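You operate a simulated robot arm through the tools that you are given. There is no shell and no other tool.

The job below is to be done with a simulated robot arm. You get a single attempt, and the scene is never put back.

TASK
Put some things from the top of the tool chest away. At the end: the dark hinge pin with the cream cap from the top of the tool chest is in the pins drawer of the tool chest; the dark hinge pin with the purple cap from the top of the tool chest is in the pins drawer of the tool chest; whatever was shut is shut again. Leave all else as you found it, and nothing knocked over (what rides in a drawer may roll over).

The check looks at the end state, three seconds after you hand in, the way a careful person would. Anything else that was tipped, shoved, dropped, spilled or broken makes it a failure. Lids that push on must go on centred and level and be pressed home; caps that screw on are set level and turned clockwise until they are tight.

THE ROBOT
A 7-joint arm with a two-finger parallel gripper, fixed in place. Base frame: the origin is at the foot of the arm, x ahead of it, y to its left, z up. Lengths are in m, angles in degrees, forces in N, time in s.
Its first joint turns from -166.0 to 166.0 degrees. Payload 4.4 kg.
The TCP is the grasp point between the finger pads, 0.023 m short of the fingertips. In the tool frame z runs along the fingers and y along their closing line. The gripper opens to 0.094 m. The fingers are 0.038 m wide and 0.01 m thick; the gripper's body (0.054 by 0.096 m) begins 0.039 m behind the TCP.
Orientation is told as [roll, pitch, yaw] about the base's x, y, z axes, in that order, counted from this pose: with the fingers straight down and closing along the base's y, the tool's x points along the base's -x, its y along +y and its z along -z.

THE INTERFACE
- The arm moves only by the tool send_rows. Its argument "increments" is one flat list of numbers, 7 for each row, row after row: the shift along the tool's x, y, z in m, then the turn, a rotation vector about the tool's x, y, z in degrees, then the opening, from 0 (shut) to 1 (fully open). In form: [x, y, z, ax, ay, az, fingers, x, y, z, ax, ay, az, fingers, ...]. A call has 1 to 20 rows; each row shifts and turns the commanded pose from where the row before left it, along the tool's axes as they then stand. Rows are played at 5 a second. More than 0.05 m and 8.6 degrees between two rows, or a gripper value outside its range, and nothing of the call is played. A pose out of reach is approached as far as the arm can. The call stops where the force on the tool passes 40 N (or 10 N more than at its start, if that is more) or the arm is blocked; 0.2 s more then pass. The fingers move at their own pace (about 0.072 m/s each) and stop on an object; they squeeze with about 30 N. The grip force told is the motor's: it shows also when the fingers shut on nothing. Time passes only in rows, and 0.2 s behind the last, so rows that do not move let the fingers close. The reply holds the time, the measured pose of the TCP, the force on the tool along the base axes, the opening and the grip force, in the units named above and with some noise, with the torque about the TCP (base axes, N m) and any sound that the robot's microphone picked up, and new pictures: "views" is both (left out), scene, wrist or none.
- Cameras (640 x 400 px; columns grow to the right, rows downward): "scene" is fixed at [0.2207, 0.6499, 1.5125]; the picture's right is [-0.38, -0.93, 0.00], its down [-0.60, 0.25, -0.76] and it looks along [0.70, -0.29, -0.65] (base axes); focal length 318 px, centre (320, 200). "wrist" rides on the gripper at [0.086, 0.016, -0.075] in the tool frame; the picture's right is [-0.18, 0.98, 0.00], its down [-0.58, -0.11, -0.81] and it looks along [-0.79, -0.15, 0.59] (tool axes); focal length 243 px, centre (320, 200). There is no depth. A picture from a camera that has moved, and an enlarged one, comes with that camera's place and axes in the base frame and with its lens.
- enlarge(camera, box): a new picture of the part [left, top, right, bottom] of that camera's present view, enlarged. The clock stands still meanwhile.
- job_done(): hands the job in; it is judged then, once.

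Nothing tells you positions but the pictures and the camera data. Unless the task says otherwise, let go and move clear before handing in.

The tools are called after "Request:" by a JSON object that holds its "name" and its "arguments". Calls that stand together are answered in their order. send_rows: Moves the arm, as the interface text tells. Its arguments: {"type":"object","properties":{"increments":{"type":"array","items":{"type":"number"}},"views":{"type":"string","enum":["both","scene","wrist","none"]}},"required":["increments"]} The other tools are called the same way: enlarge (camera, box) takes an enlarged picture of a part of a camera's view; job_done () hands the job in.

At the start:

```text
clock: 0.0
position: [0.6408, 0.0501, 1.223]
tool_rot: [0.0, -0.1, 0.1]
force: [-0.2, -0.1, -0.1]
moment: [0.04, 0.0, 0.01]
opening: 0.0938
grasp_force: 0.1
```

scene: 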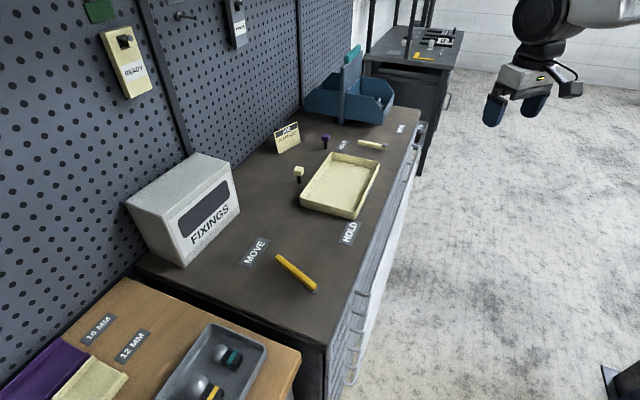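
wrist: 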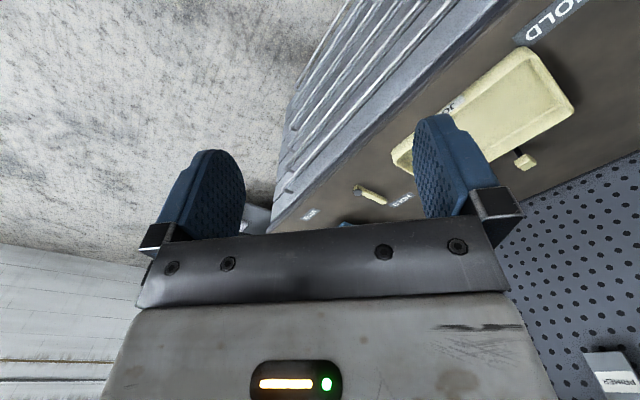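

I see a tool chest with a tray, a cream-capped pin, a purple-capped pin, a card and other things on top; drawers face the aisle. I'll look closer before moving.

Request:
{"name": "enlarge", "arguments": {"camera": "scene", "box": [260, 100, 420, 220]}}

Request:
{"name": "enlarge", "arguments": {"camera": "scene", "box": [300, 200, 440, 400]}}

Request:
{"name": "enlarge", "arguments": {"camera": "wrist", "box": [260, 0, 640, 240]}}

Request:
{"name": "enlarge", "arguments": {"camera": "scene", "box": [340, 100, 440, 240]}}

```text
3.33 times, centred on (340, 160) of scene
camera zoom: at [0.2207, 0.6499, 1.5125], right [-0.38, -0.93, 0.0], down [-0.6, 0.25, -0.76], along [0.7, -0.29, -0.65], focal length 1061 px, centre (253, 333)
```

zoom: 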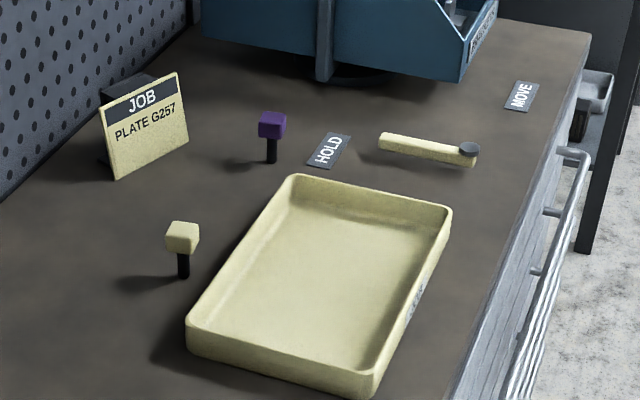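

```text
2.00 times, centred on (370, 300) of scene
camera zoom: at [0.2207, 0.6499, 1.5125], right [-0.38, -0.93, 0.0], down [-0.6, 0.25, -0.76], along [0.7, -0.29, -0.65], focal length 636 px, centre (220, 0)
```

zoom: 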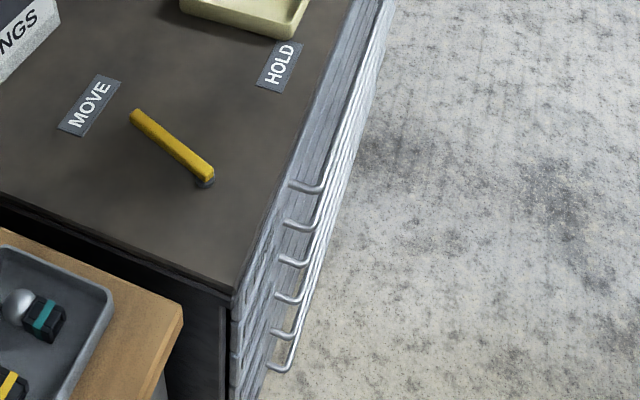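

```text
1.67 times, centred on (450, 120) of wrist
camera zoom: at [0.5533, 0.0649, 1.2973], right [0.18, 0.98, 0.0], down [0.58, -0.11, 0.81], along [0.79, -0.15, -0.59], focal length 404 px, centre (103, 333)
```

zoom: 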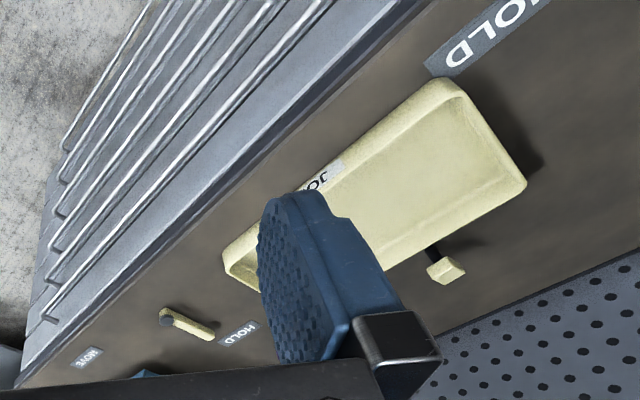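

```text
2.86 times, centred on (390, 170) of scene
camera zoom: at [0.2207, 0.6499, 1.5125], right [-0.38, -0.93, 0.0], down [-0.6, 0.25, -0.76], along [0.7, -0.29, -0.65], focal length 909 px, centre (120, 286)
```

zoom: 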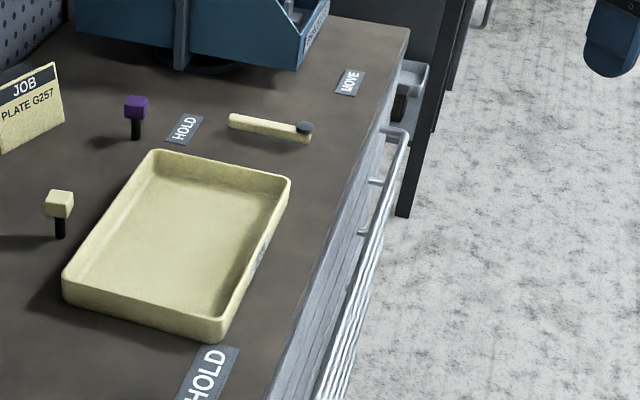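

The chest top sits at about z = 0.91. Its front edge runs diagonally, along x + y ≈ 1.01, and faces the robot. The cream pin is near (0.97, 0.41) and the purple one near (1.13, 0.25). I'll turn the tool to face the chest and lower it to read the drawer labels.

Request:
{"name": "send_rows", "arguments": {"increments": [0, 0, 0, 0, 0, -7.5, 1, 0, 0, 0, 0, 0, -7.5, 1, 0, 0, 0, 0, 0, -7.5, 1, 0, 0, 0, 0, 0, -7.5, 1, 0, 0, 0, 0, 0, -7.5, 1, 0, 0, 0, 0, 0, -7.5, 1, 0.01, 0.01, 0.039, 0, 0, 0, 1, 0.01, 0.01, 0.039, 0, 0, 0, 1, 0.01, 0.01, 0.039, 0, 0, 0, 1, 0.01, 0.01, 0.039, 0, 0, 0, 1, 0.01, 0.01, 0.039, 0, 0, 0, 1, 0.01, 0.01, 0.039, 0, 0, 0, 1, 0.01, 0.01, 0.039, 0, 0, 0, 1, 0, 0, 0, 0, 0, 0, 1], "views": "both"}}

```text
clock: 3.0
position: [0.5425, 0.0503, 0.9486]
tool_rot: [0.0, 0.0, 45.0]
force: [0.6, -0.4, -0.3]
moment: [-0.01, -0.03, 0.0]
opening: 0.0937
grasp_force: 0.0
camera wrist: at [0.4708, -0.0004, 1.0233], right [-0.56, 0.83, 0.0], down [0.49, 0.33, 0.81], along [0.67, 0.46, -0.59], focal length 243 px, centre (320, 200)
```

scene: 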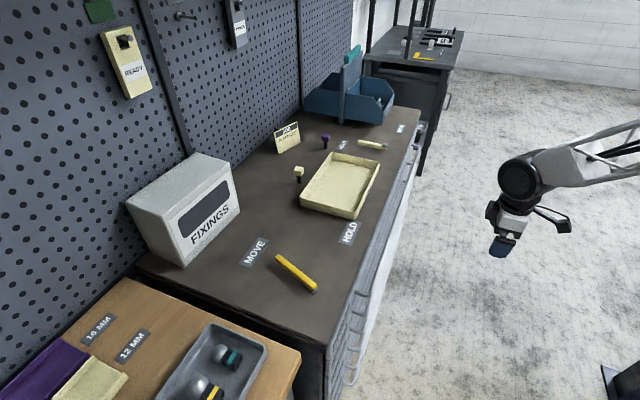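
wrist: 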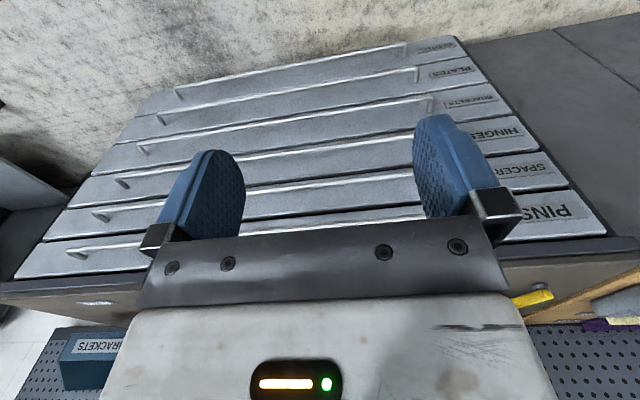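

The wrist view is upside down, and the label nearest the chest top reads "PINS", so the pins drawer should be the top one. I'll zoom in to confirm and to locate the handle.

Request:
{"name": "enlarge", "arguments": {"camera": "wrist", "box": [400, 20, 640, 300]}}

Request:
{"name": "enlarge", "arguments": {"camera": "wrist", "box": [0, 180, 200, 320]}}

Request:
{"name": "enlarge", "arguments": {"camera": "scene", "box": [300, 220, 420, 400]}}

```text
1.43 times, centred on (520, 160) of wrist
camera zoom: at [0.4708, -0.0004, 1.0233], right [-0.56, 0.83, 0.0], down [0.49, 0.33, 0.81], along [0.67, 0.46, -0.59], focal length 347 px, centre (34, 257)
```

zoom: 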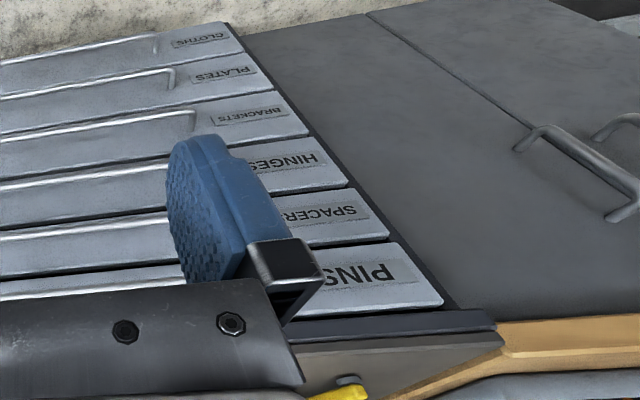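

```text
2.86 times, centred on (100, 250) of wrist
camera zoom: at [0.4708, -0.0004, 1.0233], right [-0.56, 0.83, 0.0], down [0.49, 0.33, 0.81], along [0.67, 0.46, -0.59], focal length 693 px, centre (949, 57)
```

zoom: 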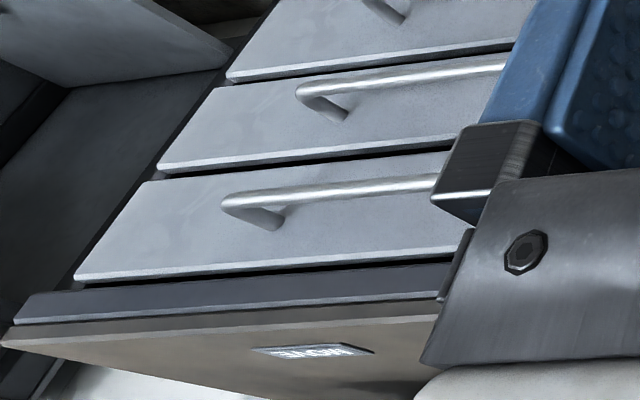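

```text
2.22 times, centred on (360, 310) of scene
camera zoom: at [0.2207, 0.6499, 1.5125], right [-0.38, -0.93, 0.0], down [-0.6, 0.25, -0.76], along [0.7, -0.29, -0.65], focal length 707 px, centre (231, -44)
```

zoom: 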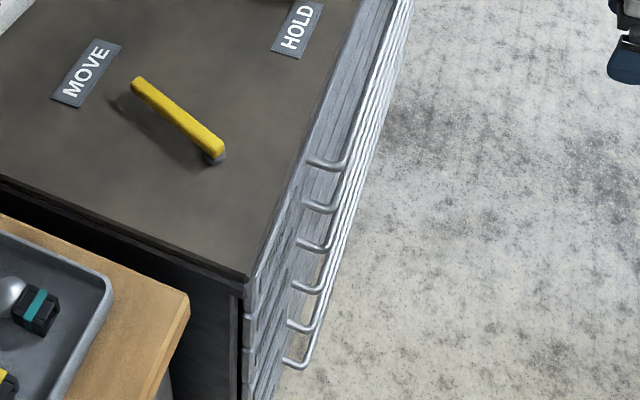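

The pins drawer is the top one. Its handle bar is at about z ≈ 0.826, roughly 0.04 m in front of the drawer face. I'll turn the gripper so it points at the front and can close vertically on the bar, staying clear for now.

Request:
{"name": "send_rows", "arguments": {"increments": [0, 0, 0, 0, 0, 7.5, 1, 0, 0, 0, 0, 0, 7.5, 1, 0, 0, 0, 0, 0, 7.5, 1, 0, 0, 0, 0, 0, 7.5, 1, 0, 0, 0, 0, 0, 7.5, 1, 0, 0, 0, 0, 0, 7.5, 1, 0, 0, 0, 0, 0, 7.5, 1, 0, 0, 0, 0, 0, 7.5, 1, 0, 0, 0, 0, 0, 7.5, 1, 0, 0, 0, 0, 0, 7.5, 1, 0, 0, 0, 0, 0, 7.5, 1, 0, 0, 0, 0, 0, 7.5, 1, -0.025, 0, 0, 0, 0, 0, 1, -0.025, 0, 0, 0, 0, 0, 1, -0.025, 0, 0, 0, 0, 0, 1, -0.025, 0, 0, 0, 0, 0, 1, 0, 0, 0, 0, 0, 0, 1], "views": "both"}}

```text
clock: 6.6
position: [0.6124, -0.0216, 0.9498]
tool_rot: [0.0, 0.0, -45.1]
force: [0.0, 0.0, 0.4]
moment: [0.01, 0.01, -0.03]
opening: 0.0941
grasp_force: 0.0
camera wrist: at [0.563, 0.0509, 1.025], right [0.83, 0.56, 0.0], down [0.33, -0.49, 0.81], along [0.46, -0.67, -0.59], focal length 243 px, centre (320, 200)
```

scene: 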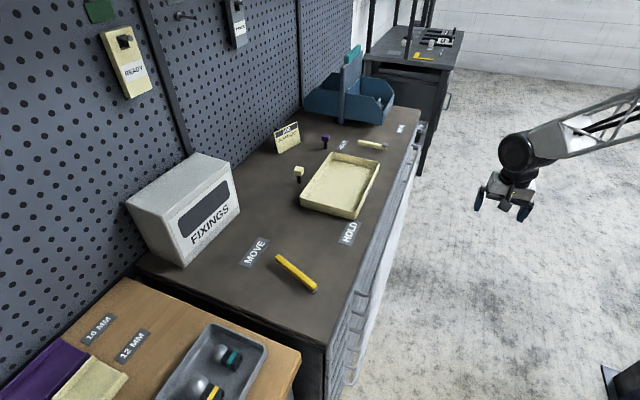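
wrist: 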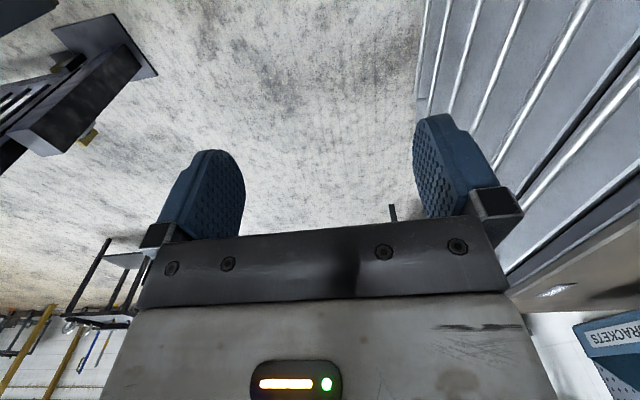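

Next I'll tilt the fingers from straight down to nearly horizontal, pointing at the drawer front, and watch that the arm keeps up.

Request:
{"name": "send_rows", "arguments": {"increments": [0, 0.006, 0, -8, 0, 0, 1, 0, 0.006, 0, -8, 0, 0, 1, 0, 0.006, 0, -8, 0, 0, 1, 0, 0.006, 0, -8, 0, 0, 1, 0, 0.006, 0, -8, 0, 0, 1, 0, 0, 0, -8, 0, 0, 1, 0, 0, 0, -8, 0, 0, 1, 0, 0, 0, -8, 0, 0, 1, 0, 0, 0, -8, 0, 0, 1, 0, 0, 0, -8, 0, 0, 1, 0, 0, 0, 0, 0, 0, 0.6], "views": "both"}}

```text
clock: 9.0
position: [0.6319, -0.001, 0.9568]
tool_rot: [80.1, 0.0, -45.0]
force: [-0.6, 0.1, 0.1]
moment: [0.02, -0.03, -0.02]
opening: 0.0564
grasp_force: 0.0
camera wrist: at [0.5211, 0.0101, 0.9863], right [0.25, -0.01, 0.97], down [-0.16, -0.99, 0.03], along [0.95, -0.17, -0.25], focal length 243 px, centre (320, 200)
```

scene: 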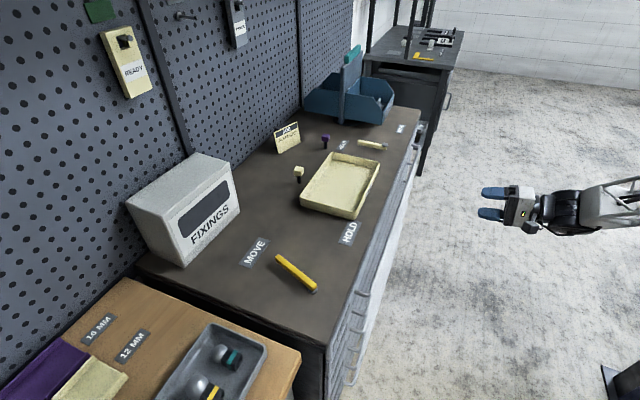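
wrist: 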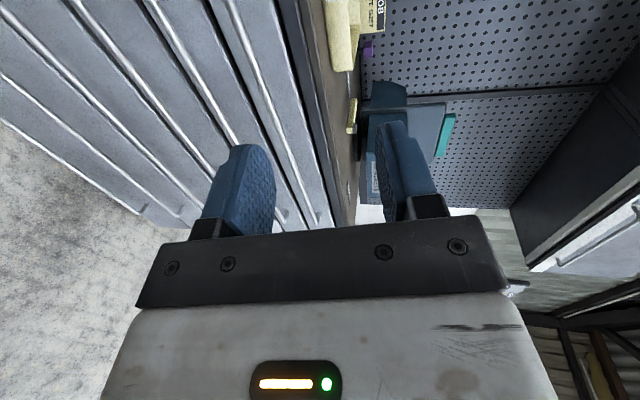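

The arm reached that pose fine. I'll zoom in on the handle from here to measure its height accurately.

Request:
{"name": "enlarge", "arguments": {"camera": "wrist", "box": [180, 0, 400, 240]}}

```text
1.67 times, centred on (290, 120) of wrist
camera zoom: at [0.5211, 0.0101, 0.9863], right [0.25, -0.01, 0.97], down [-0.16, -0.99, 0.03], along [0.95, -0.17, -0.25], focal length 404 px, centre (370, 333)
```

zoom: 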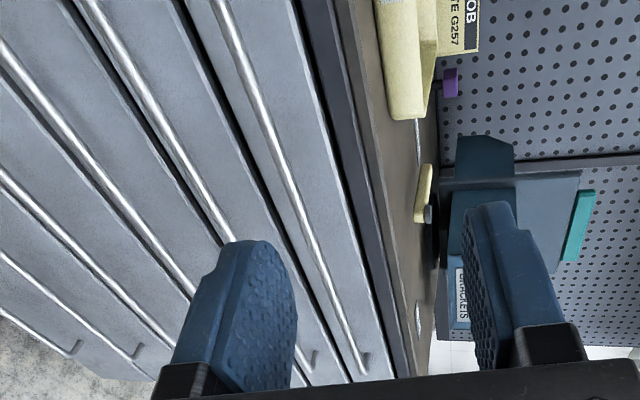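

The bar comes out at z ≈ 0.8265 again. I'll lower to that height and stop about 0.1 m in front of it to check.

Request:
{"name": "send_rows", "arguments": {"increments": [0, -0.02164, 0.02698, 0, 0, 0, 0.6, 0, -0.02164, 0.02698, 0, 0, 0, 0.6, 0, -0.02164, 0.02698, 0, 0, 0, 0.6, 0, -0.02164, 0.02698, 0, 0, 0, 0.6, 0, -0.02164, 0.02698, 0, 0, 0, 0.6, 0, 0, 0, 0, 0, 0, 0.6], "views": "both"}}

Request:
{"name": "enlarge", "arguments": {"camera": "wrist", "box": [180, 0, 400, 240]}}

Request:
{"name": "enlarge", "arguments": {"camera": "scene", "box": [360, 130, 520, 250]}}

```text
clock: 10.4
position: [0.7138, 0.078, 0.8313]
tool_rot: [80.0, 0.1, -45.0]
force: [-0.5, 0.4, 0.0]
moment: [0.02, -0.01, 0.03]
opening: 0.0564
grasp_force: 0.1
camera wrist: at [0.6019, 0.0893, 0.8598], right [0.25, -0.01, 0.97], down [-0.16, -0.99, 0.03], along [0.95, -0.17, -0.25], focal length 243 px, centre (320, 200)
```

scene: 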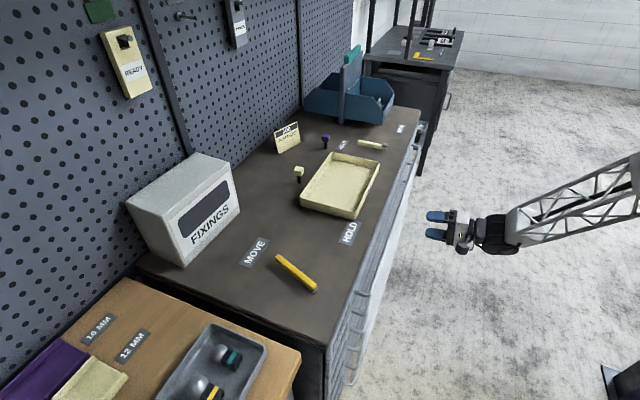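
wrist: 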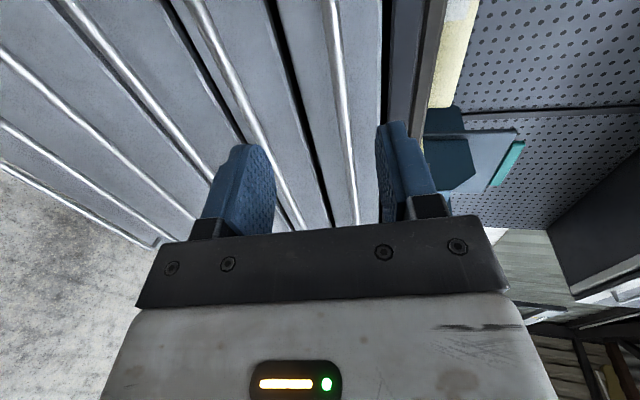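

```text
1.67 times, centred on (290, 120) of wrist
camera zoom: at [0.6019, 0.0893, 0.8598], right [0.25, -0.01, 0.97], down [-0.16, -0.99, 0.03], along [0.95, -0.17, -0.25], focal length 404 px, centre (370, 333)
```

zoom: 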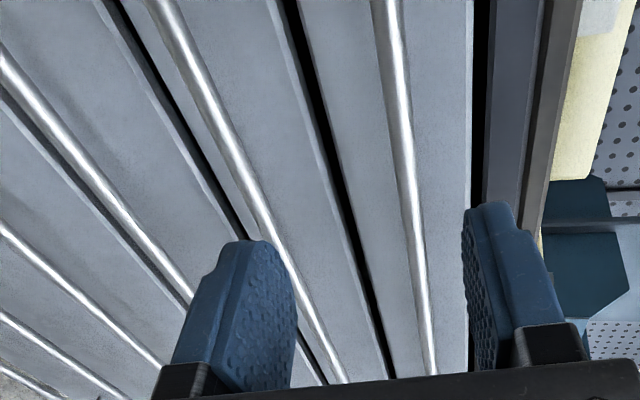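

```text
3.33 times, centred on (440, 190) of scene
camera zoom: at [0.2207, 0.6499, 1.5125], right [-0.38, -0.93, 0.0], down [-0.6, 0.25, -0.76], along [0.7, -0.29, -0.65], focal length 1061 px, centre (-80, 233)
```

zoom: 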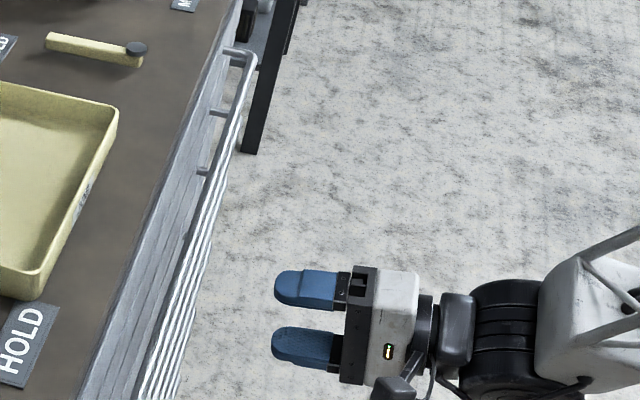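

Both views agree that the bar is at n ≈ 0.667 (distance along the chest's normal) and z ≈ 0.827. I'll move in so the bar sits between the pads, then close.

Request:
{"name": "send_rows", "arguments": {"increments": [0, 0.0032, 0.0253, 0, 0, 0, 0.6, 0, 0.0032, 0.0253, 0, 0, 0, 0.6, 0, 0.0032, 0.0253, 0, 0, 0, 0.6, 0, 0.0032, 0.0253, 0, 0, 0, 0.6, 0, 0, 0, 0, 0, 0, 0.6], "views": "both"}}

Request:
{"name": "enlarge", "arguments": {"camera": "scene", "box": [340, 150, 460, 250]}}

Request:
{"name": "enlarge", "arguments": {"camera": "wrist", "box": [180, 0, 500, 240]}}

```text
clock: 11.6
position: [0.786, 0.1496, 0.8232]
tool_rot: [80.0, 0.0, -45.0]
force: [0.7, 0.7, -0.2]
moment: [-0.02, 0.01, -0.01]
opening: 0.0565
grasp_force: 0.1
camera wrist: at [0.6749, 0.1613, 0.852], right [0.25, -0.01, 0.97], down [-0.16, -0.99, 0.03], along [0.95, -0.17, -0.25], focal length 243 px, centre (320, 200)
```

scene: 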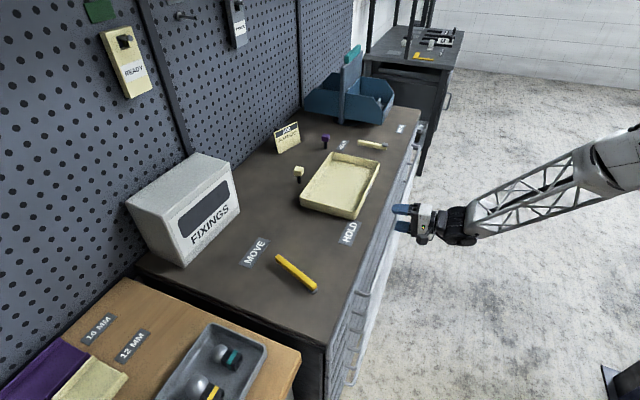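
wrist: 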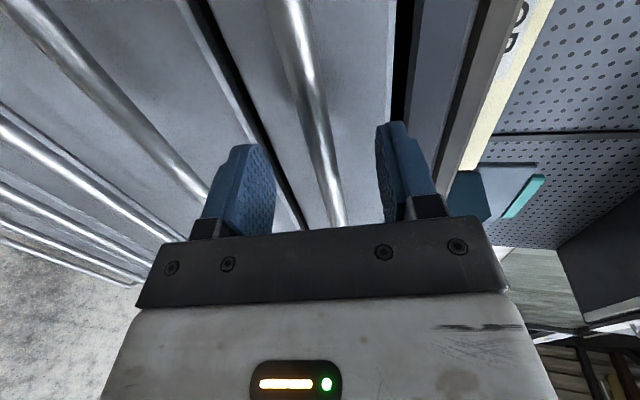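

```text
4.00 times, centred on (400, 200) of scene
camera zoom: at [0.2207, 0.6499, 1.5125], right [-0.38, -0.93, 0.0], down [-0.6, 0.25, -0.76], along [0.7, -0.29, -0.65], focal length 1273 px, centre (0, 200)
```

zoom: 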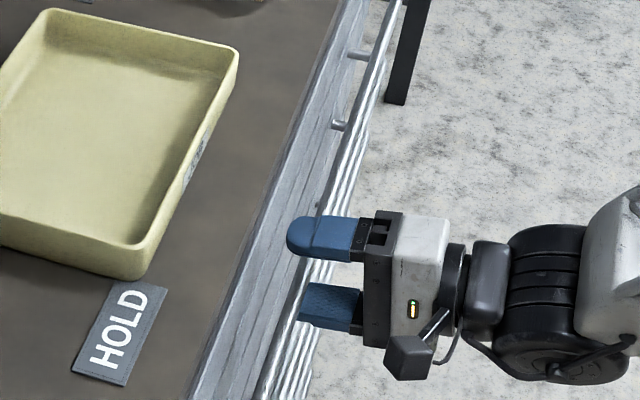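

```text
1.67 times, centred on (340, 120) of wrist
camera zoom: at [0.6749, 0.1613, 0.852], right [0.25, -0.01, 0.97], down [-0.16, -0.99, 0.03], along [0.95, -0.17, -0.25], focal length 404 px, centre (287, 333)
```

zoom: 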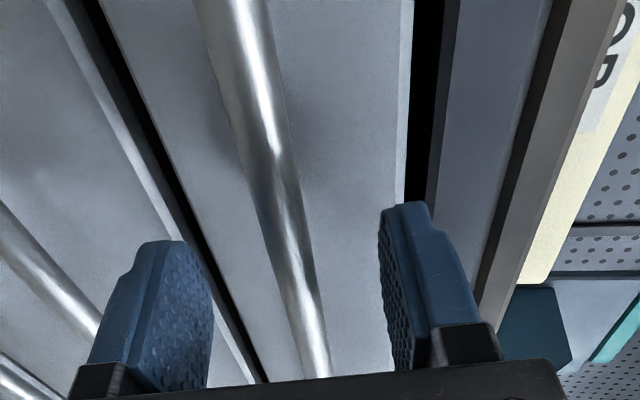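

The bar sits between the fingers. I'll raise the tool 3 mm to centre it, then close.

Request:
{"name": "send_rows", "arguments": {"increments": [0, 0.003, 0, 0, 0, 0, 0.5, 0, 0, 0, 0, 0, 0, 0.3, 0, 0, 0, 0, 0, 0, 0.1, 0, 0, 0, 0, 0, 0, 0, 0, 0, 0, 0, 0, 0, 0], "views": "wrist"}}

```text
clock: 12.8
position: [0.7854, 0.151, 0.8265]
tool_rot: [79.9, 0.0, -45.0]
force: [3.6, 1.5, -5.2]
moment: [-0.07, 0.0, -0.19]
opening: 0.0117
grasp_force: 44.7
camera wrist: at [0.6744, 0.1623, 0.8551], right [0.25, -0.01, 0.97], down [-0.16, -0.99, 0.03], along [0.95, -0.17, -0.25], focal length 243 px, centre (320, 200)
```

wrist: 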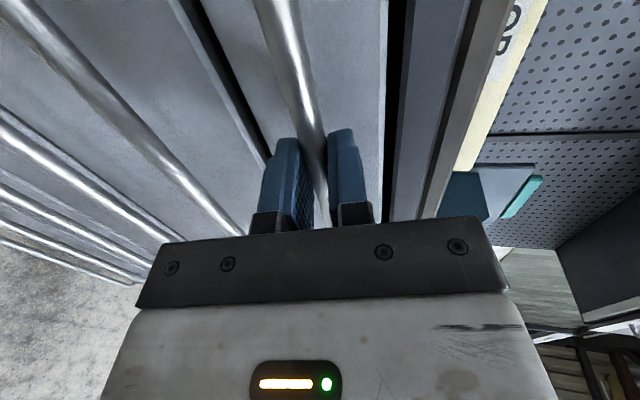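

The bar is gripped (12 mm). I'll pull straight out, horizontally, a few centimetres at first while watching the force.

Request:
{"name": "send_rows", "arguments": {"increments": [0, -0.0017, -0.0099, 0, 0, 0, 0, 0, -0.0017, -0.0099, 0, 0, 0, 0, 0, -0.0026, -0.0148, 0, 0, 0, 0, 0, -0.0026, -0.0148, 0, 0, 0, 0], "views": "both"}}

```text
clock: 13.4
position: [0.7739, 0.1398, 0.8256]
tool_rot: [79.9, 0.0, -45.2]
force: [0.2, -12.2, -0.8]
moment: [-0.1, -0.06, -0.13]
opening: 0.0116
grasp_force: 44.5
stopped in row 2: the force on the tool passed its limit at 43 N (the readings are from after the stop); the commanded pose is now the measured one
camera wrist: at [0.6623, 0.1507, 0.8552], right [0.25, -0.01, 0.97], down [-0.17, -0.99, 0.03], along [0.95, -0.17, -0.25], focal length 243 px, centre (320, 200)
```

scene: 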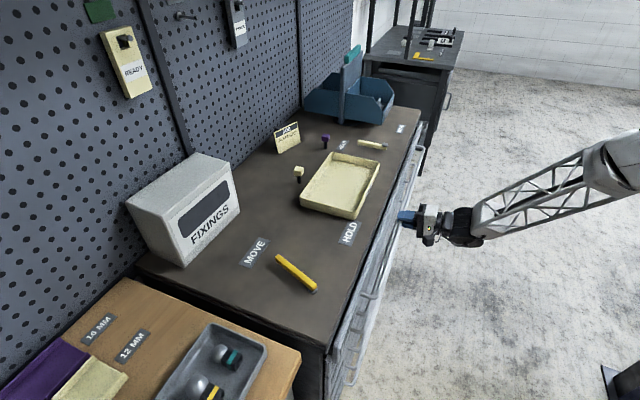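
wrist: 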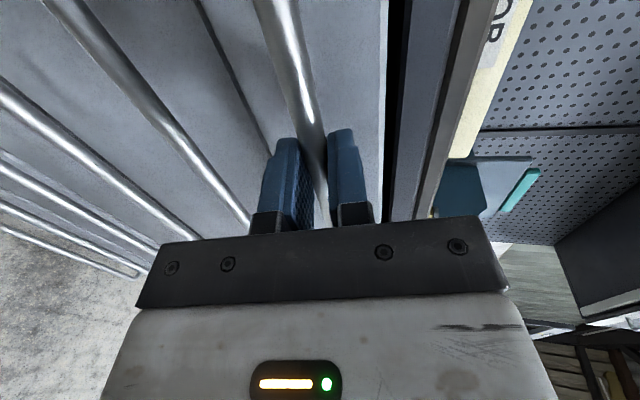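

The drawer came out about 16 mm before the force limit tripped, probably on an initial catch. I'll keep pulling more slowly.

Request:
{"name": "send_rows", "arguments": {"increments": [0, -0.0009, -0.0049, 0, 0, 0, 0, 0, -0.0009, -0.0049, 0, 0, 0, 0, 0, -0.0009, -0.0049, 0, 0, 0, 0, 0, -0.0009, -0.0049, 0, 0, 0, 0, 0, -0.0012, -0.0069, 0, 0, 0, 0, 0, -0.0012, -0.0069, 0, 0, 0, 0], "views": "none"}}

```text
clock: 14.8
position: [0.7491, 0.1165, 0.8254]
tool_rot: [80.0, 0.0, -45.2]
force: [24.4, -12.8, -11.8]
moment: [-0.16, 0.01, -0.14]
opening: 0.0117
grasp_force: 44.7
```

Request:
{"name": "send_rows", "arguments": {"increments": [-0.0004, 0, 0, 0, 0, 0, 0, 0, 0, 0, 0, 0, 0, 0], "views": "none"}}

```text
clock: 15.4
position: [0.7489, 0.1164, 0.8257]
tool_rot: [80.0, 0.1, -45.1]
force: [3.0, -0.3, -2.7]
moment: [-0.06, 0.03, -0.27]
opening: 0.0117
grasp_force: 45.2
```

Static forces are small, so the drawer slides freely. I'll pull it another 0.14 m or so.

Request:
{"name": "send_rows", "arguments": {"increments": [0, -0.0007, -0.0039, 0, 0, 0, 0, 0, -0.0009, -0.0049, 0, 0, 0, 0, 0, -0.0011, -0.0059, 0, 0, 0, 0, 0, -0.0013, -0.0074, 0, 0, 0, 0, 0, -0.0013, -0.0074, 0, 0, 0, 0, 0, -0.0013, -0.0074, 0, 0, 0, 0, 0, -0.0013, -0.0074, 0, 0, 0, 0, 0, -0.0013, -0.0074, 0, 0, 0, 0, 0, -0.0013, -0.0074, 0, 0, 0, 0, 0, -0.0013, -0.0074, 0, 0, 0, 0, 0, -0.0013, -0.0074, 0, 0, 0, 0, 0, -0.0013, -0.0074, 0, 0, 0, 0, 0, -0.0013, -0.0074, 0, 0, 0, 0, 0, -0.0013, -0.0074, 0, 0, 0, 0, 0, -0.0013, -0.0074, 0, 0, 0, 0, 0, -0.0013, -0.0074, 0, 0, 0, 0, 0, -0.0013, -0.0074, 0, 0, 0, 0, 0, -0.0011, -0.0059, 0, 0, 0, 0, 0, -0.0009, -0.0049, 0, 0, 0, 0], "views": "both"}}

```text
clock: 18.9
position: [0.6652, 0.0327, 0.8258]
tool_rot: [79.9, 0.0, -45.1]
force: [0.2, -10.7, -4.7]
moment: [-0.26, -0.15, -0.3]
opening: 0.0116
grasp_force: 45.2
stopped in row 17: the force on the tool passed its limit at 41 N (the readings are from after the stop); the commanded pose is now the measured one
camera wrist: at [0.5546, 0.0432, 0.8554], right [0.25, -0.01, 0.97], down [-0.17, -0.99, 0.03], along [0.95, -0.17, -0.25], focal length 243 px, centre (320, 200)
```

scene: 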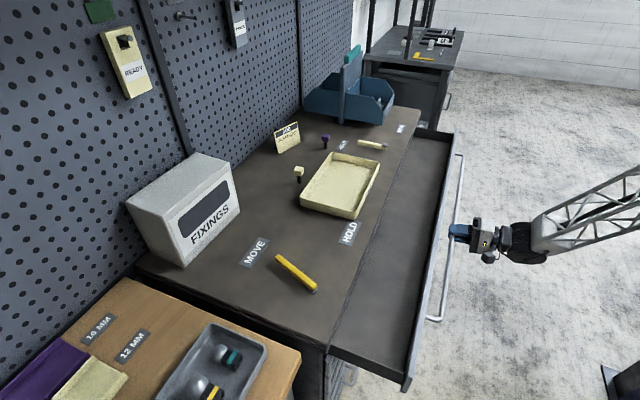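
wrist: 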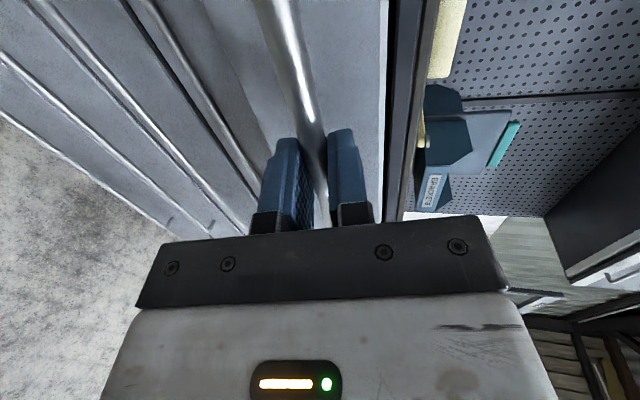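

The drawer is out about 0.17 m, which should be enough. I'll look inside it before letting go.

Request:
{"name": "enlarge", "arguments": {"camera": "scene", "box": [320, 110, 480, 250]}}

Request:
{"name": "enlarge", "arguments": {"camera": "scene", "box": [310, 230, 480, 400]}}

```text
2.86 times, centred on (400, 180) of scene
camera zoom: at [0.2207, 0.6499, 1.5125], right [-0.38, -0.93, 0.0], down [-0.6, 0.25, -0.76], along [0.7, -0.29, -0.65], focal length 909 px, centre (91, 257)
```

zoom: 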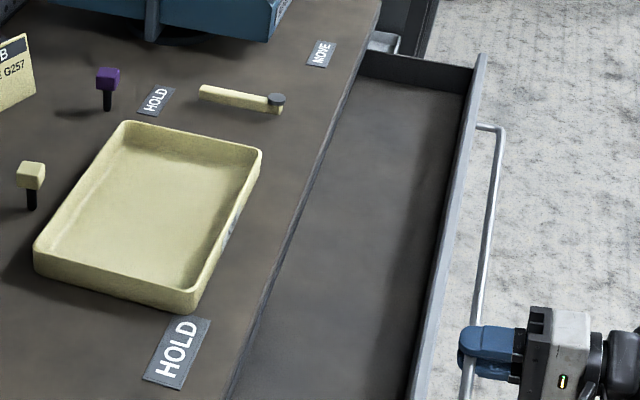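

```text
2.35 times, centred on (395, 315) of scene
camera zoom: at [0.2207, 0.6499, 1.5125], right [-0.38, -0.93, 0.0], down [-0.6, 0.25, -0.76], along [0.7, -0.29, -0.65], focal length 749 px, centre (144, -71)
```

zoom: 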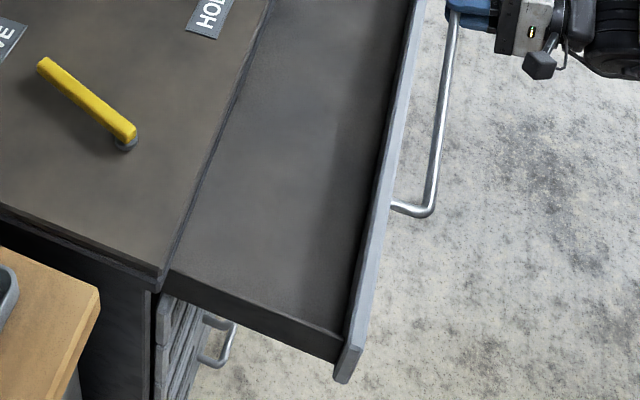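

The drawer is open and empty, and the others are still shut. I'll release the bar, back straight off, and rise clear.

Request:
{"name": "send_rows", "arguments": {"increments": [0, 0, 0, 0, 0, 0, 0.3, 0, 0, 0, 0, 0, 0, 0.6, 0, 0, 0, 0, 0, 0, 0.6, 0, 0, -0.015, 0, 0, 0, 0.6, 0, 0, -0.025, 0, 0, 0, 0.6, 0, 0, -0.03, 0, 0, 0, 0.6, 0, 0.0394, -0.007, 0, 0, 0, 0.6, 0, 0.0394, -0.007, 0, 0, 0, 0.6, 0, 0.0394, -0.007, 0, 0, 0, 0.6, 0, 0.0394, -0.007, 0, 0, 0, 0.6, 0, 0.0394, -0.007, 0, 0, 0, 0.6, 0, 0.0394, -0.007, 0, 0, 0, 0.6, 0, 0.0394, -0.007, 0, 0, 0, 0.6, 0, 0, 0, 0, 0, 0, 0.6], "views": "both"}}

```text
clock: 21.9
position: [0.6172, -0.0163, 1.1158]
tool_rot: [79.8, 0.0, -45.2]
force: [-0.1, 0.0, 0.0]
moment: [0.0, -0.01, 0.0]
opening: 0.0564
grasp_force: 0.1
camera wrist: at [0.5073, -0.0057, 1.1464], right [0.25, -0.01, 0.97], down [-0.17, -0.99, 0.03], along [0.95, -0.17, -0.25], focal length 243 px, centre (320, 200)
```

scene: 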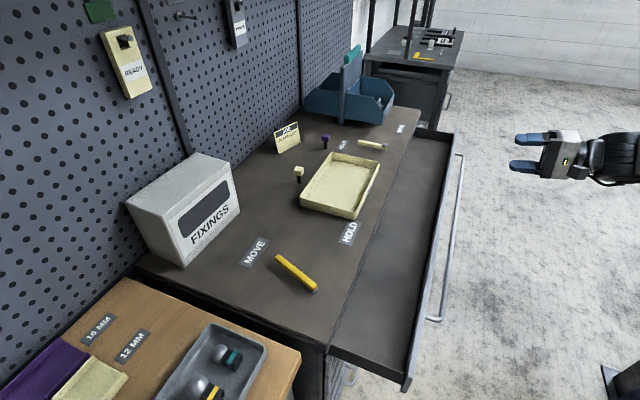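
wrist: 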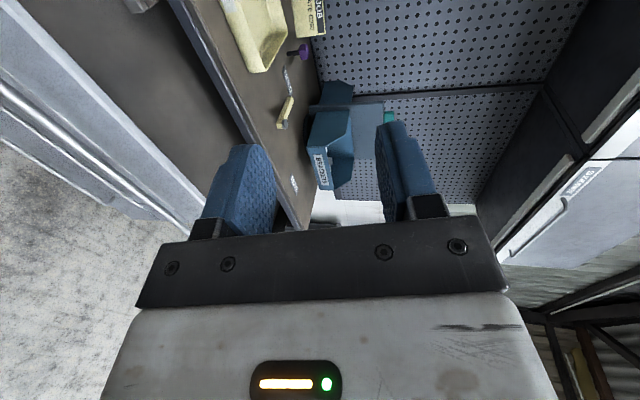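

The drawer stays open. Now I'll roll the gripper 90° so the fingers close horizontally and the camera sits above them, looking down.

Request:
{"name": "send_rows", "arguments": {"increments": [0, 0, 0, 0, 0, 8.2, 0.6, 0, 0, 0, 0, 0, 8.2, 0.6, 0, 0, 0, 0, 0, 8.2, 0.6, 0, 0, 0, 0, 0, 8.2, 0.6, 0, 0, 0, 0, 0, 8.2, 0.6, 0, 0, 0, 0, 0, 8.2, 0.6, 0, 0, 0, 0, 0, 8.2, 0.6, 0, 0, 0, 0, 0, 8.2, 0.6, 0, 0, 0, 0, 0, 8.2, 0.6, 0, 0, 0, 0, 0, 8.2, 0.6, 0, 0, 0, 0, 0, 8.0, 0.6, 0, 0, 0, 0, 0, 0, 0.6], "views": "both"}}

```text
clock: 24.5
position: [0.6152, -0.0163, 1.1189]
tool_rot: [-0.4, 79.8, -135.5]
force: [0.0, 0.0, 0.1]
moment: [-0.05, 0.01, 0.04]
opening: 0.0566
grasp_force: 0.0
camera wrist: at [0.587, -0.0694, 1.2177], right [0.67, -0.72, -0.18], down [-0.71, -0.55, -0.43], along [0.21, 0.42, -0.88], focal length 243 px, centre (320, 200)
```

scene: 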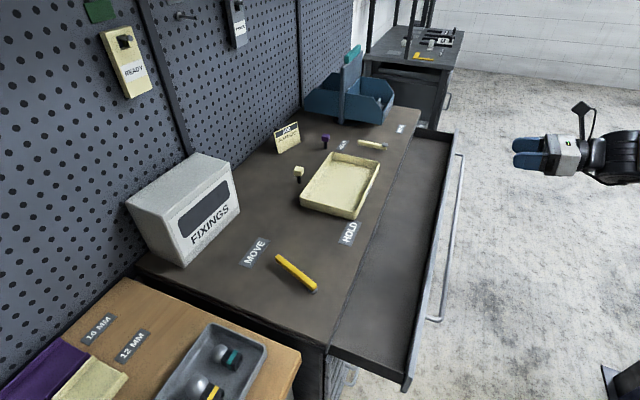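
wrist: 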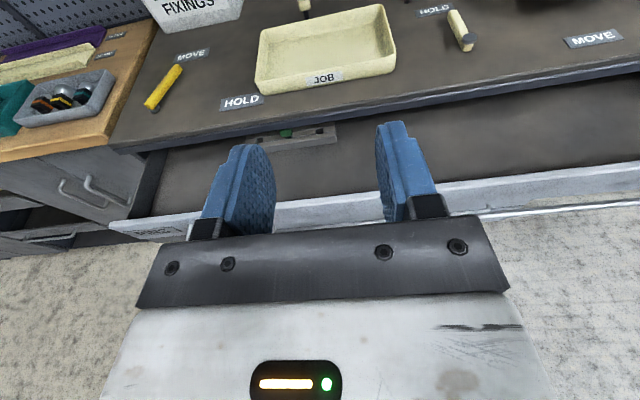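

The roll worked, and the view is now right way up. I'll zoom in on the drawer interior and the pins.

Request:
{"name": "enlarge", "arguments": {"camera": "wrist", "box": [130, 80, 450, 260]}}

Request:
{"name": "enlarge", "arguments": {"camera": "wrist", "box": [230, 0, 640, 120]}}

```text
2.00 times, centred on (290, 170) of wrist
camera zoom: at [0.587, -0.0694, 1.2177], right [0.67, -0.72, -0.18], down [-0.71, -0.55, -0.43], along [0.21, 0.42, -0.88], focal length 485 px, centre (380, 260)
```

zoom: 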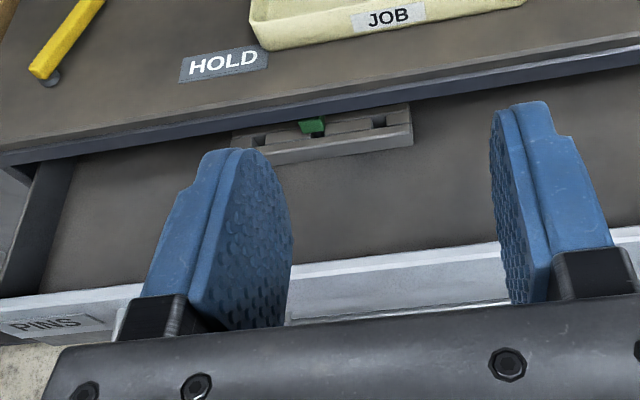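

```text
1.56 times, centred on (435, 60) of wrist
camera zoom: at [0.587, -0.0694, 1.2177], right [0.67, -0.72, -0.18], down [-0.71, -0.55, -0.43], along [0.21, 0.42, -0.88], focal length 379 px, centre (140, 418)
```

zoom: 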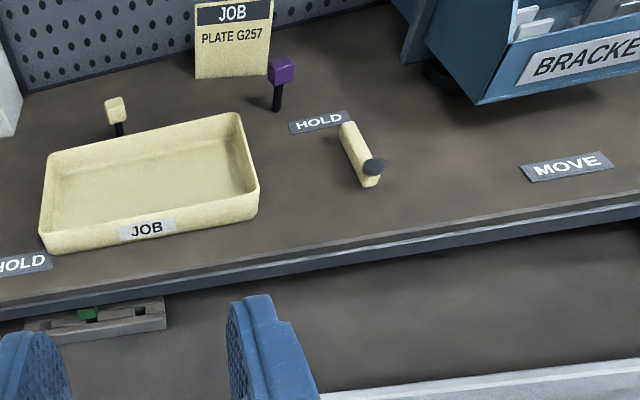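

The drawer also holds a small rack at the back with a green-capped pin. I get the cream pin at about (0.973, 0.406) and the purple one at (1.125, 0.249), with cap centres at z ≈ 0.949. I'll tilt the fingers to 45° down and move toward a hover above and behind the cream pin.

Request:
{"name": "send_rows", "arguments": {"increments": [0, 0, 0, 0, -7, 0, 0.6, 0, 0, 0, 0, -7, 0, 0.6, 0, 0, 0, 0, -7, 0, 0.6, 0, 0, 0, 0, -7, 0, 0.6, 0, 0, 0, 0, -7, 0, 0.6, 0.0234, -0.0035, 0.0288, 0, 0, 0, 0.6, 0.0234, -0.0035, 0.0288, 0, 0, 0, 0.6, 0.0234, -0.0035, 0.0288, 0, 0, 0, 0.6, 0.0234, -0.0035, 0.0288, 0, 0, 0, 0.6, 0.0234, -0.0035, 0.0288, 0, 0, 0, 0.6, 0.0234, -0.0035, 0.0288, 0, 0, 0, 0.6, 0.0234, -0.0035, 0.0288, 0, 0, 0, 0.6, 0, 0, 0, 0, 0, 0, 0.6], "views": "both"}}

```text
clock: 27.3
position: [0.7858, 0.1835, 1.0922]
tool_rot: [0.0, 44.9, -135.1]
force: [-0.4, -0.1, -0.7]
moment: [-0.01, -0.01, 0.0]
opening: 0.0563
grasp_force: 0.0
camera wrist: at [0.8028, 0.1771, 1.2061], right [0.6, -0.79, -0.13], down [-0.77, -0.61, 0.16], along [-0.21, 0.0, -0.98], focal length 243 px, centre (320, 200)
```

scene: 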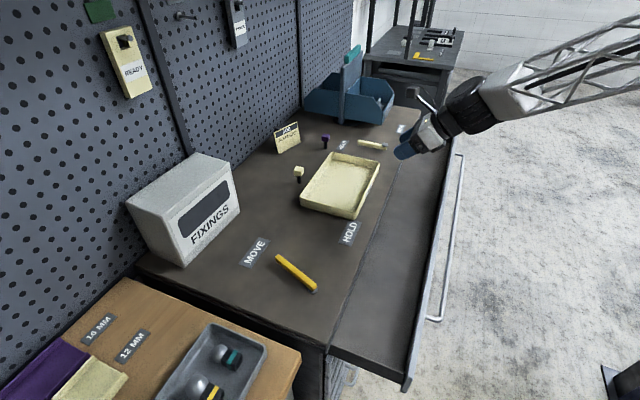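
wrist: 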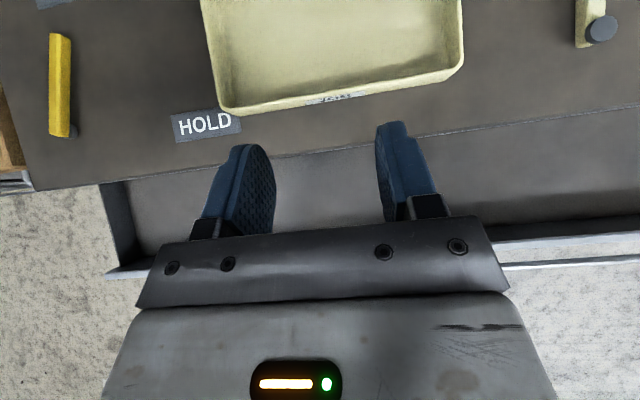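

Request:
{"name": "send_rows", "arguments": {"increments": [0.0203, -0.0042, 0.0313, 0, 0, 0, 0.6, 0.0203, -0.0042, 0.0313, 0, 0, 0, 0.6, 0.0203, -0.0042, 0.0313, 0, 0, 0, 0.6, 0.0203, -0.0042, 0.0313, 0, 0, 0, 0.6, 0.0203, -0.0042, 0.0313, 0, 0, 0, 0.6, 0.0203, -0.0042, 0.0313, 0, 0, 0, 0.6, 0, 0, 0, 0, 0, 0, 0.6], "views": "both"}}

Request:
{"name": "enlarge", "arguments": {"camera": "wrist", "box": [200, 0, 440, 240]}}

```text
clock: 28.9
position: [0.9213, 0.3564, 1.0452]
tool_rot: [0.0, 44.9, -135.2]
force: [-0.6, -0.3, 0.1]
moment: [-0.01, -0.01, -0.01]
opening: 0.0562
grasp_force: 0.1
camera wrist: at [0.9387, 0.3497, 1.1579], right [0.6, -0.79, -0.13], down [-0.77, -0.61, 0.16], along [-0.21, 0.0, -0.98], focal length 243 px, centre (320, 200)
```

scene: 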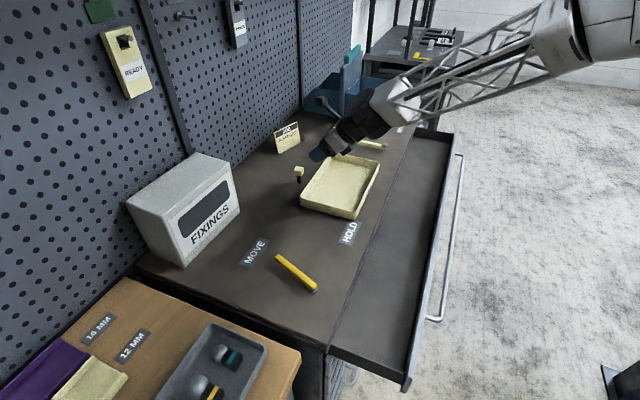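
wrist: 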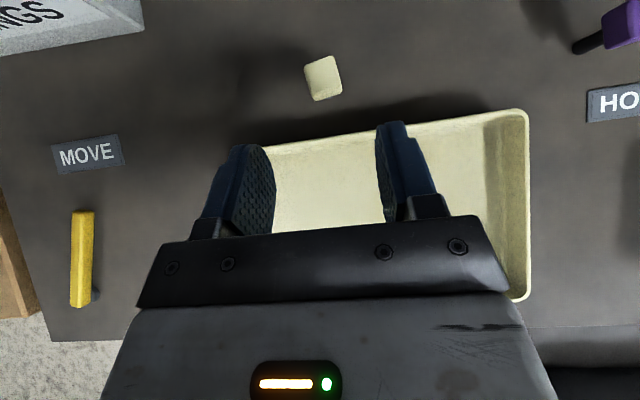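

```text
1.67 times, centred on (320, 120) of wrist
camera zoom: at [0.9387, 0.3497, 1.1579], right [0.6, -0.79, -0.13], down [-0.77, -0.61, 0.16], along [-0.21, 0.0, -0.98], focal length 404 px, centre (320, 333)
```

zoom: 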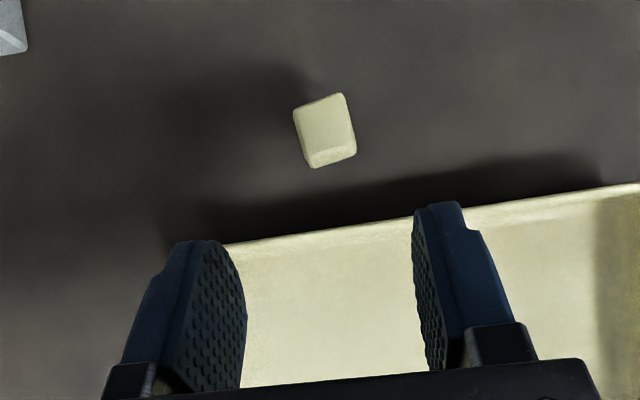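

This is a good view. The cream cap is at about (0.975, 0.4075) and is turned roughly 9° from the gripper, so I'll yaw the tool 9° to square the pads to it.

Request:
{"name": "send_rows", "arguments": {"increments": [0, 0, 0, 3.18, 0, -3.19, 0.6, 0, 0, 0, 3.18, 0, -3.19, 0.6, 0, 0, 0, 0, 0, 0, 0.6], "views": "wrist"}}

Request:
{"name": "enlarge", "arguments": {"camera": "wrist", "box": [200, 0, 440, 240]}}

```text
clock: 29.7
position: [0.9212, 0.3546, 1.0445]
tool_rot: [0.0, 44.9, -126.1]
force: [-0.2, 0.4, 0.0]
moment: [-0.03, 0.0, -0.01]
opening: 0.0565
grasp_force: 0.1
camera wrist: at [0.939, 0.3522, 1.1584], right [0.72, -0.68, -0.13], down [-0.67, -0.73, 0.16], along [-0.2, -0.03, -0.98], focal length 243 px, centre (320, 200)
```

wrist: 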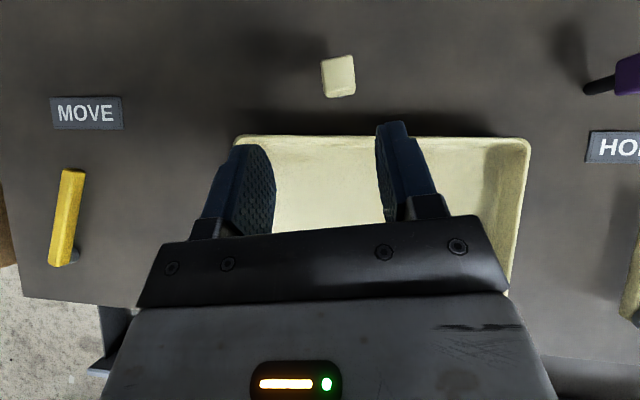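

```text
1.67 times, centred on (320, 120) of wrist
camera zoom: at [0.939, 0.3522, 1.1584], right [0.72, -0.68, -0.13], down [-0.67, -0.73, 0.16], along [-0.2, -0.03, -0.98], focal length 404 px, centre (320, 333)
```

zoom: 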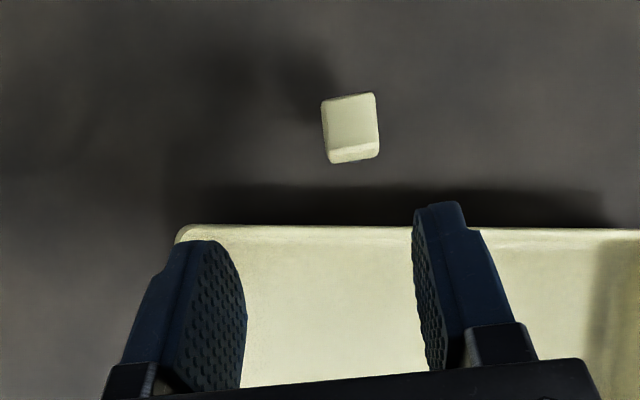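

The pads are now within about 3° of the cap faces. I'll correct the lateral offset, advance halfway along the tool axis, and check.

Request:
{"name": "send_rows", "arguments": {"increments": [-0.0137, 0.012, 0, 0, 0, 0, 0.6, 0, 0, 0.03, 0, 0, 0, 0.6, 0, 0, 0.03, 0, 0, 0, 0.6, 0, 0, 0, 0, 0, 0, 0.6], "views": "both"}}

Request:
{"name": "enlarge", "arguments": {"camera": "wrist", "box": [200, 0, 440, 240]}}

Request:
{"name": "enlarge", "arguments": {"camera": "scene", "box": [260, 100, 380, 220]}}

```text
clock: 30.7
position: [0.9504, 0.3739, 0.9942]
tool_rot: [0.0, 44.9, -126.1]
force: [-0.5, 0.0, 0.7]
moment: [-0.02, -0.01, -0.03]
opening: 0.0564
grasp_force: 0.0
camera wrist: at [0.9674, 0.3713, 1.1077], right [0.72, -0.69, -0.13], down [-0.67, -0.73, 0.16], along [-0.2, -0.03, -0.98], focal length 243 px, centre (320, 200)
```

scene: 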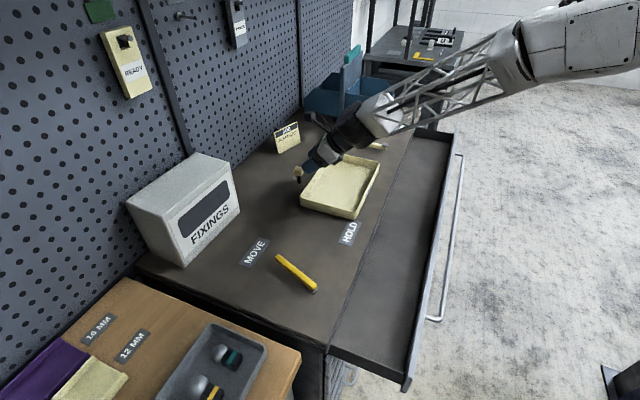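
wrist: 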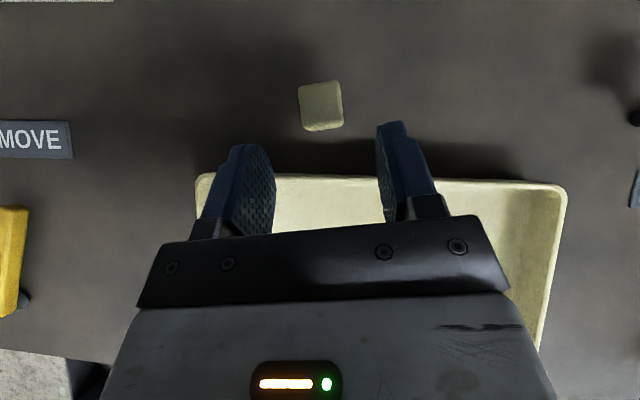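

```text
1.67 times, centred on (320, 120) of wrist
camera zoom: at [0.9674, 0.3713, 1.1077], right [0.72, -0.69, -0.13], down [-0.67, -0.73, 0.16], along [-0.2, -0.03, -0.98], focal length 404 px, centre (320, 333)
```

zoom: 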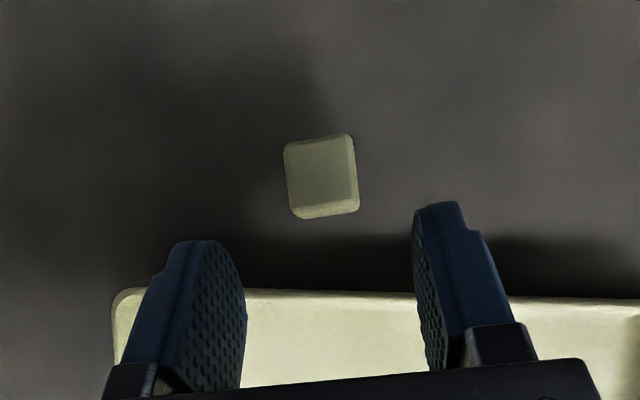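

```text
3.33 times, centred on (320, 160) of scene
camera zoom: at [0.2207, 0.6499, 1.5125], right [-0.38, -0.93, 0.0], down [-0.6, 0.25, -0.76], along [0.7, -0.29, -0.65], focal length 1061 px, centre (320, 333)
```

zoom: 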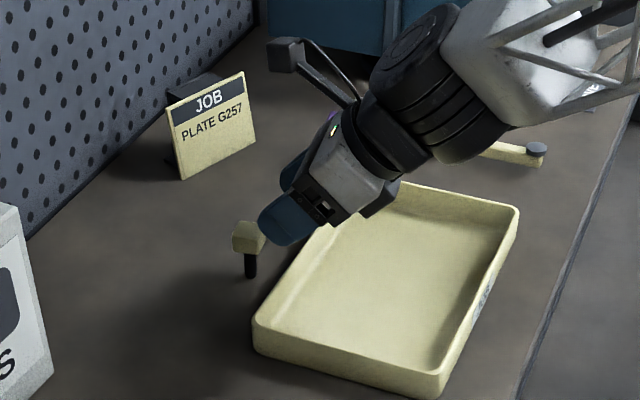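

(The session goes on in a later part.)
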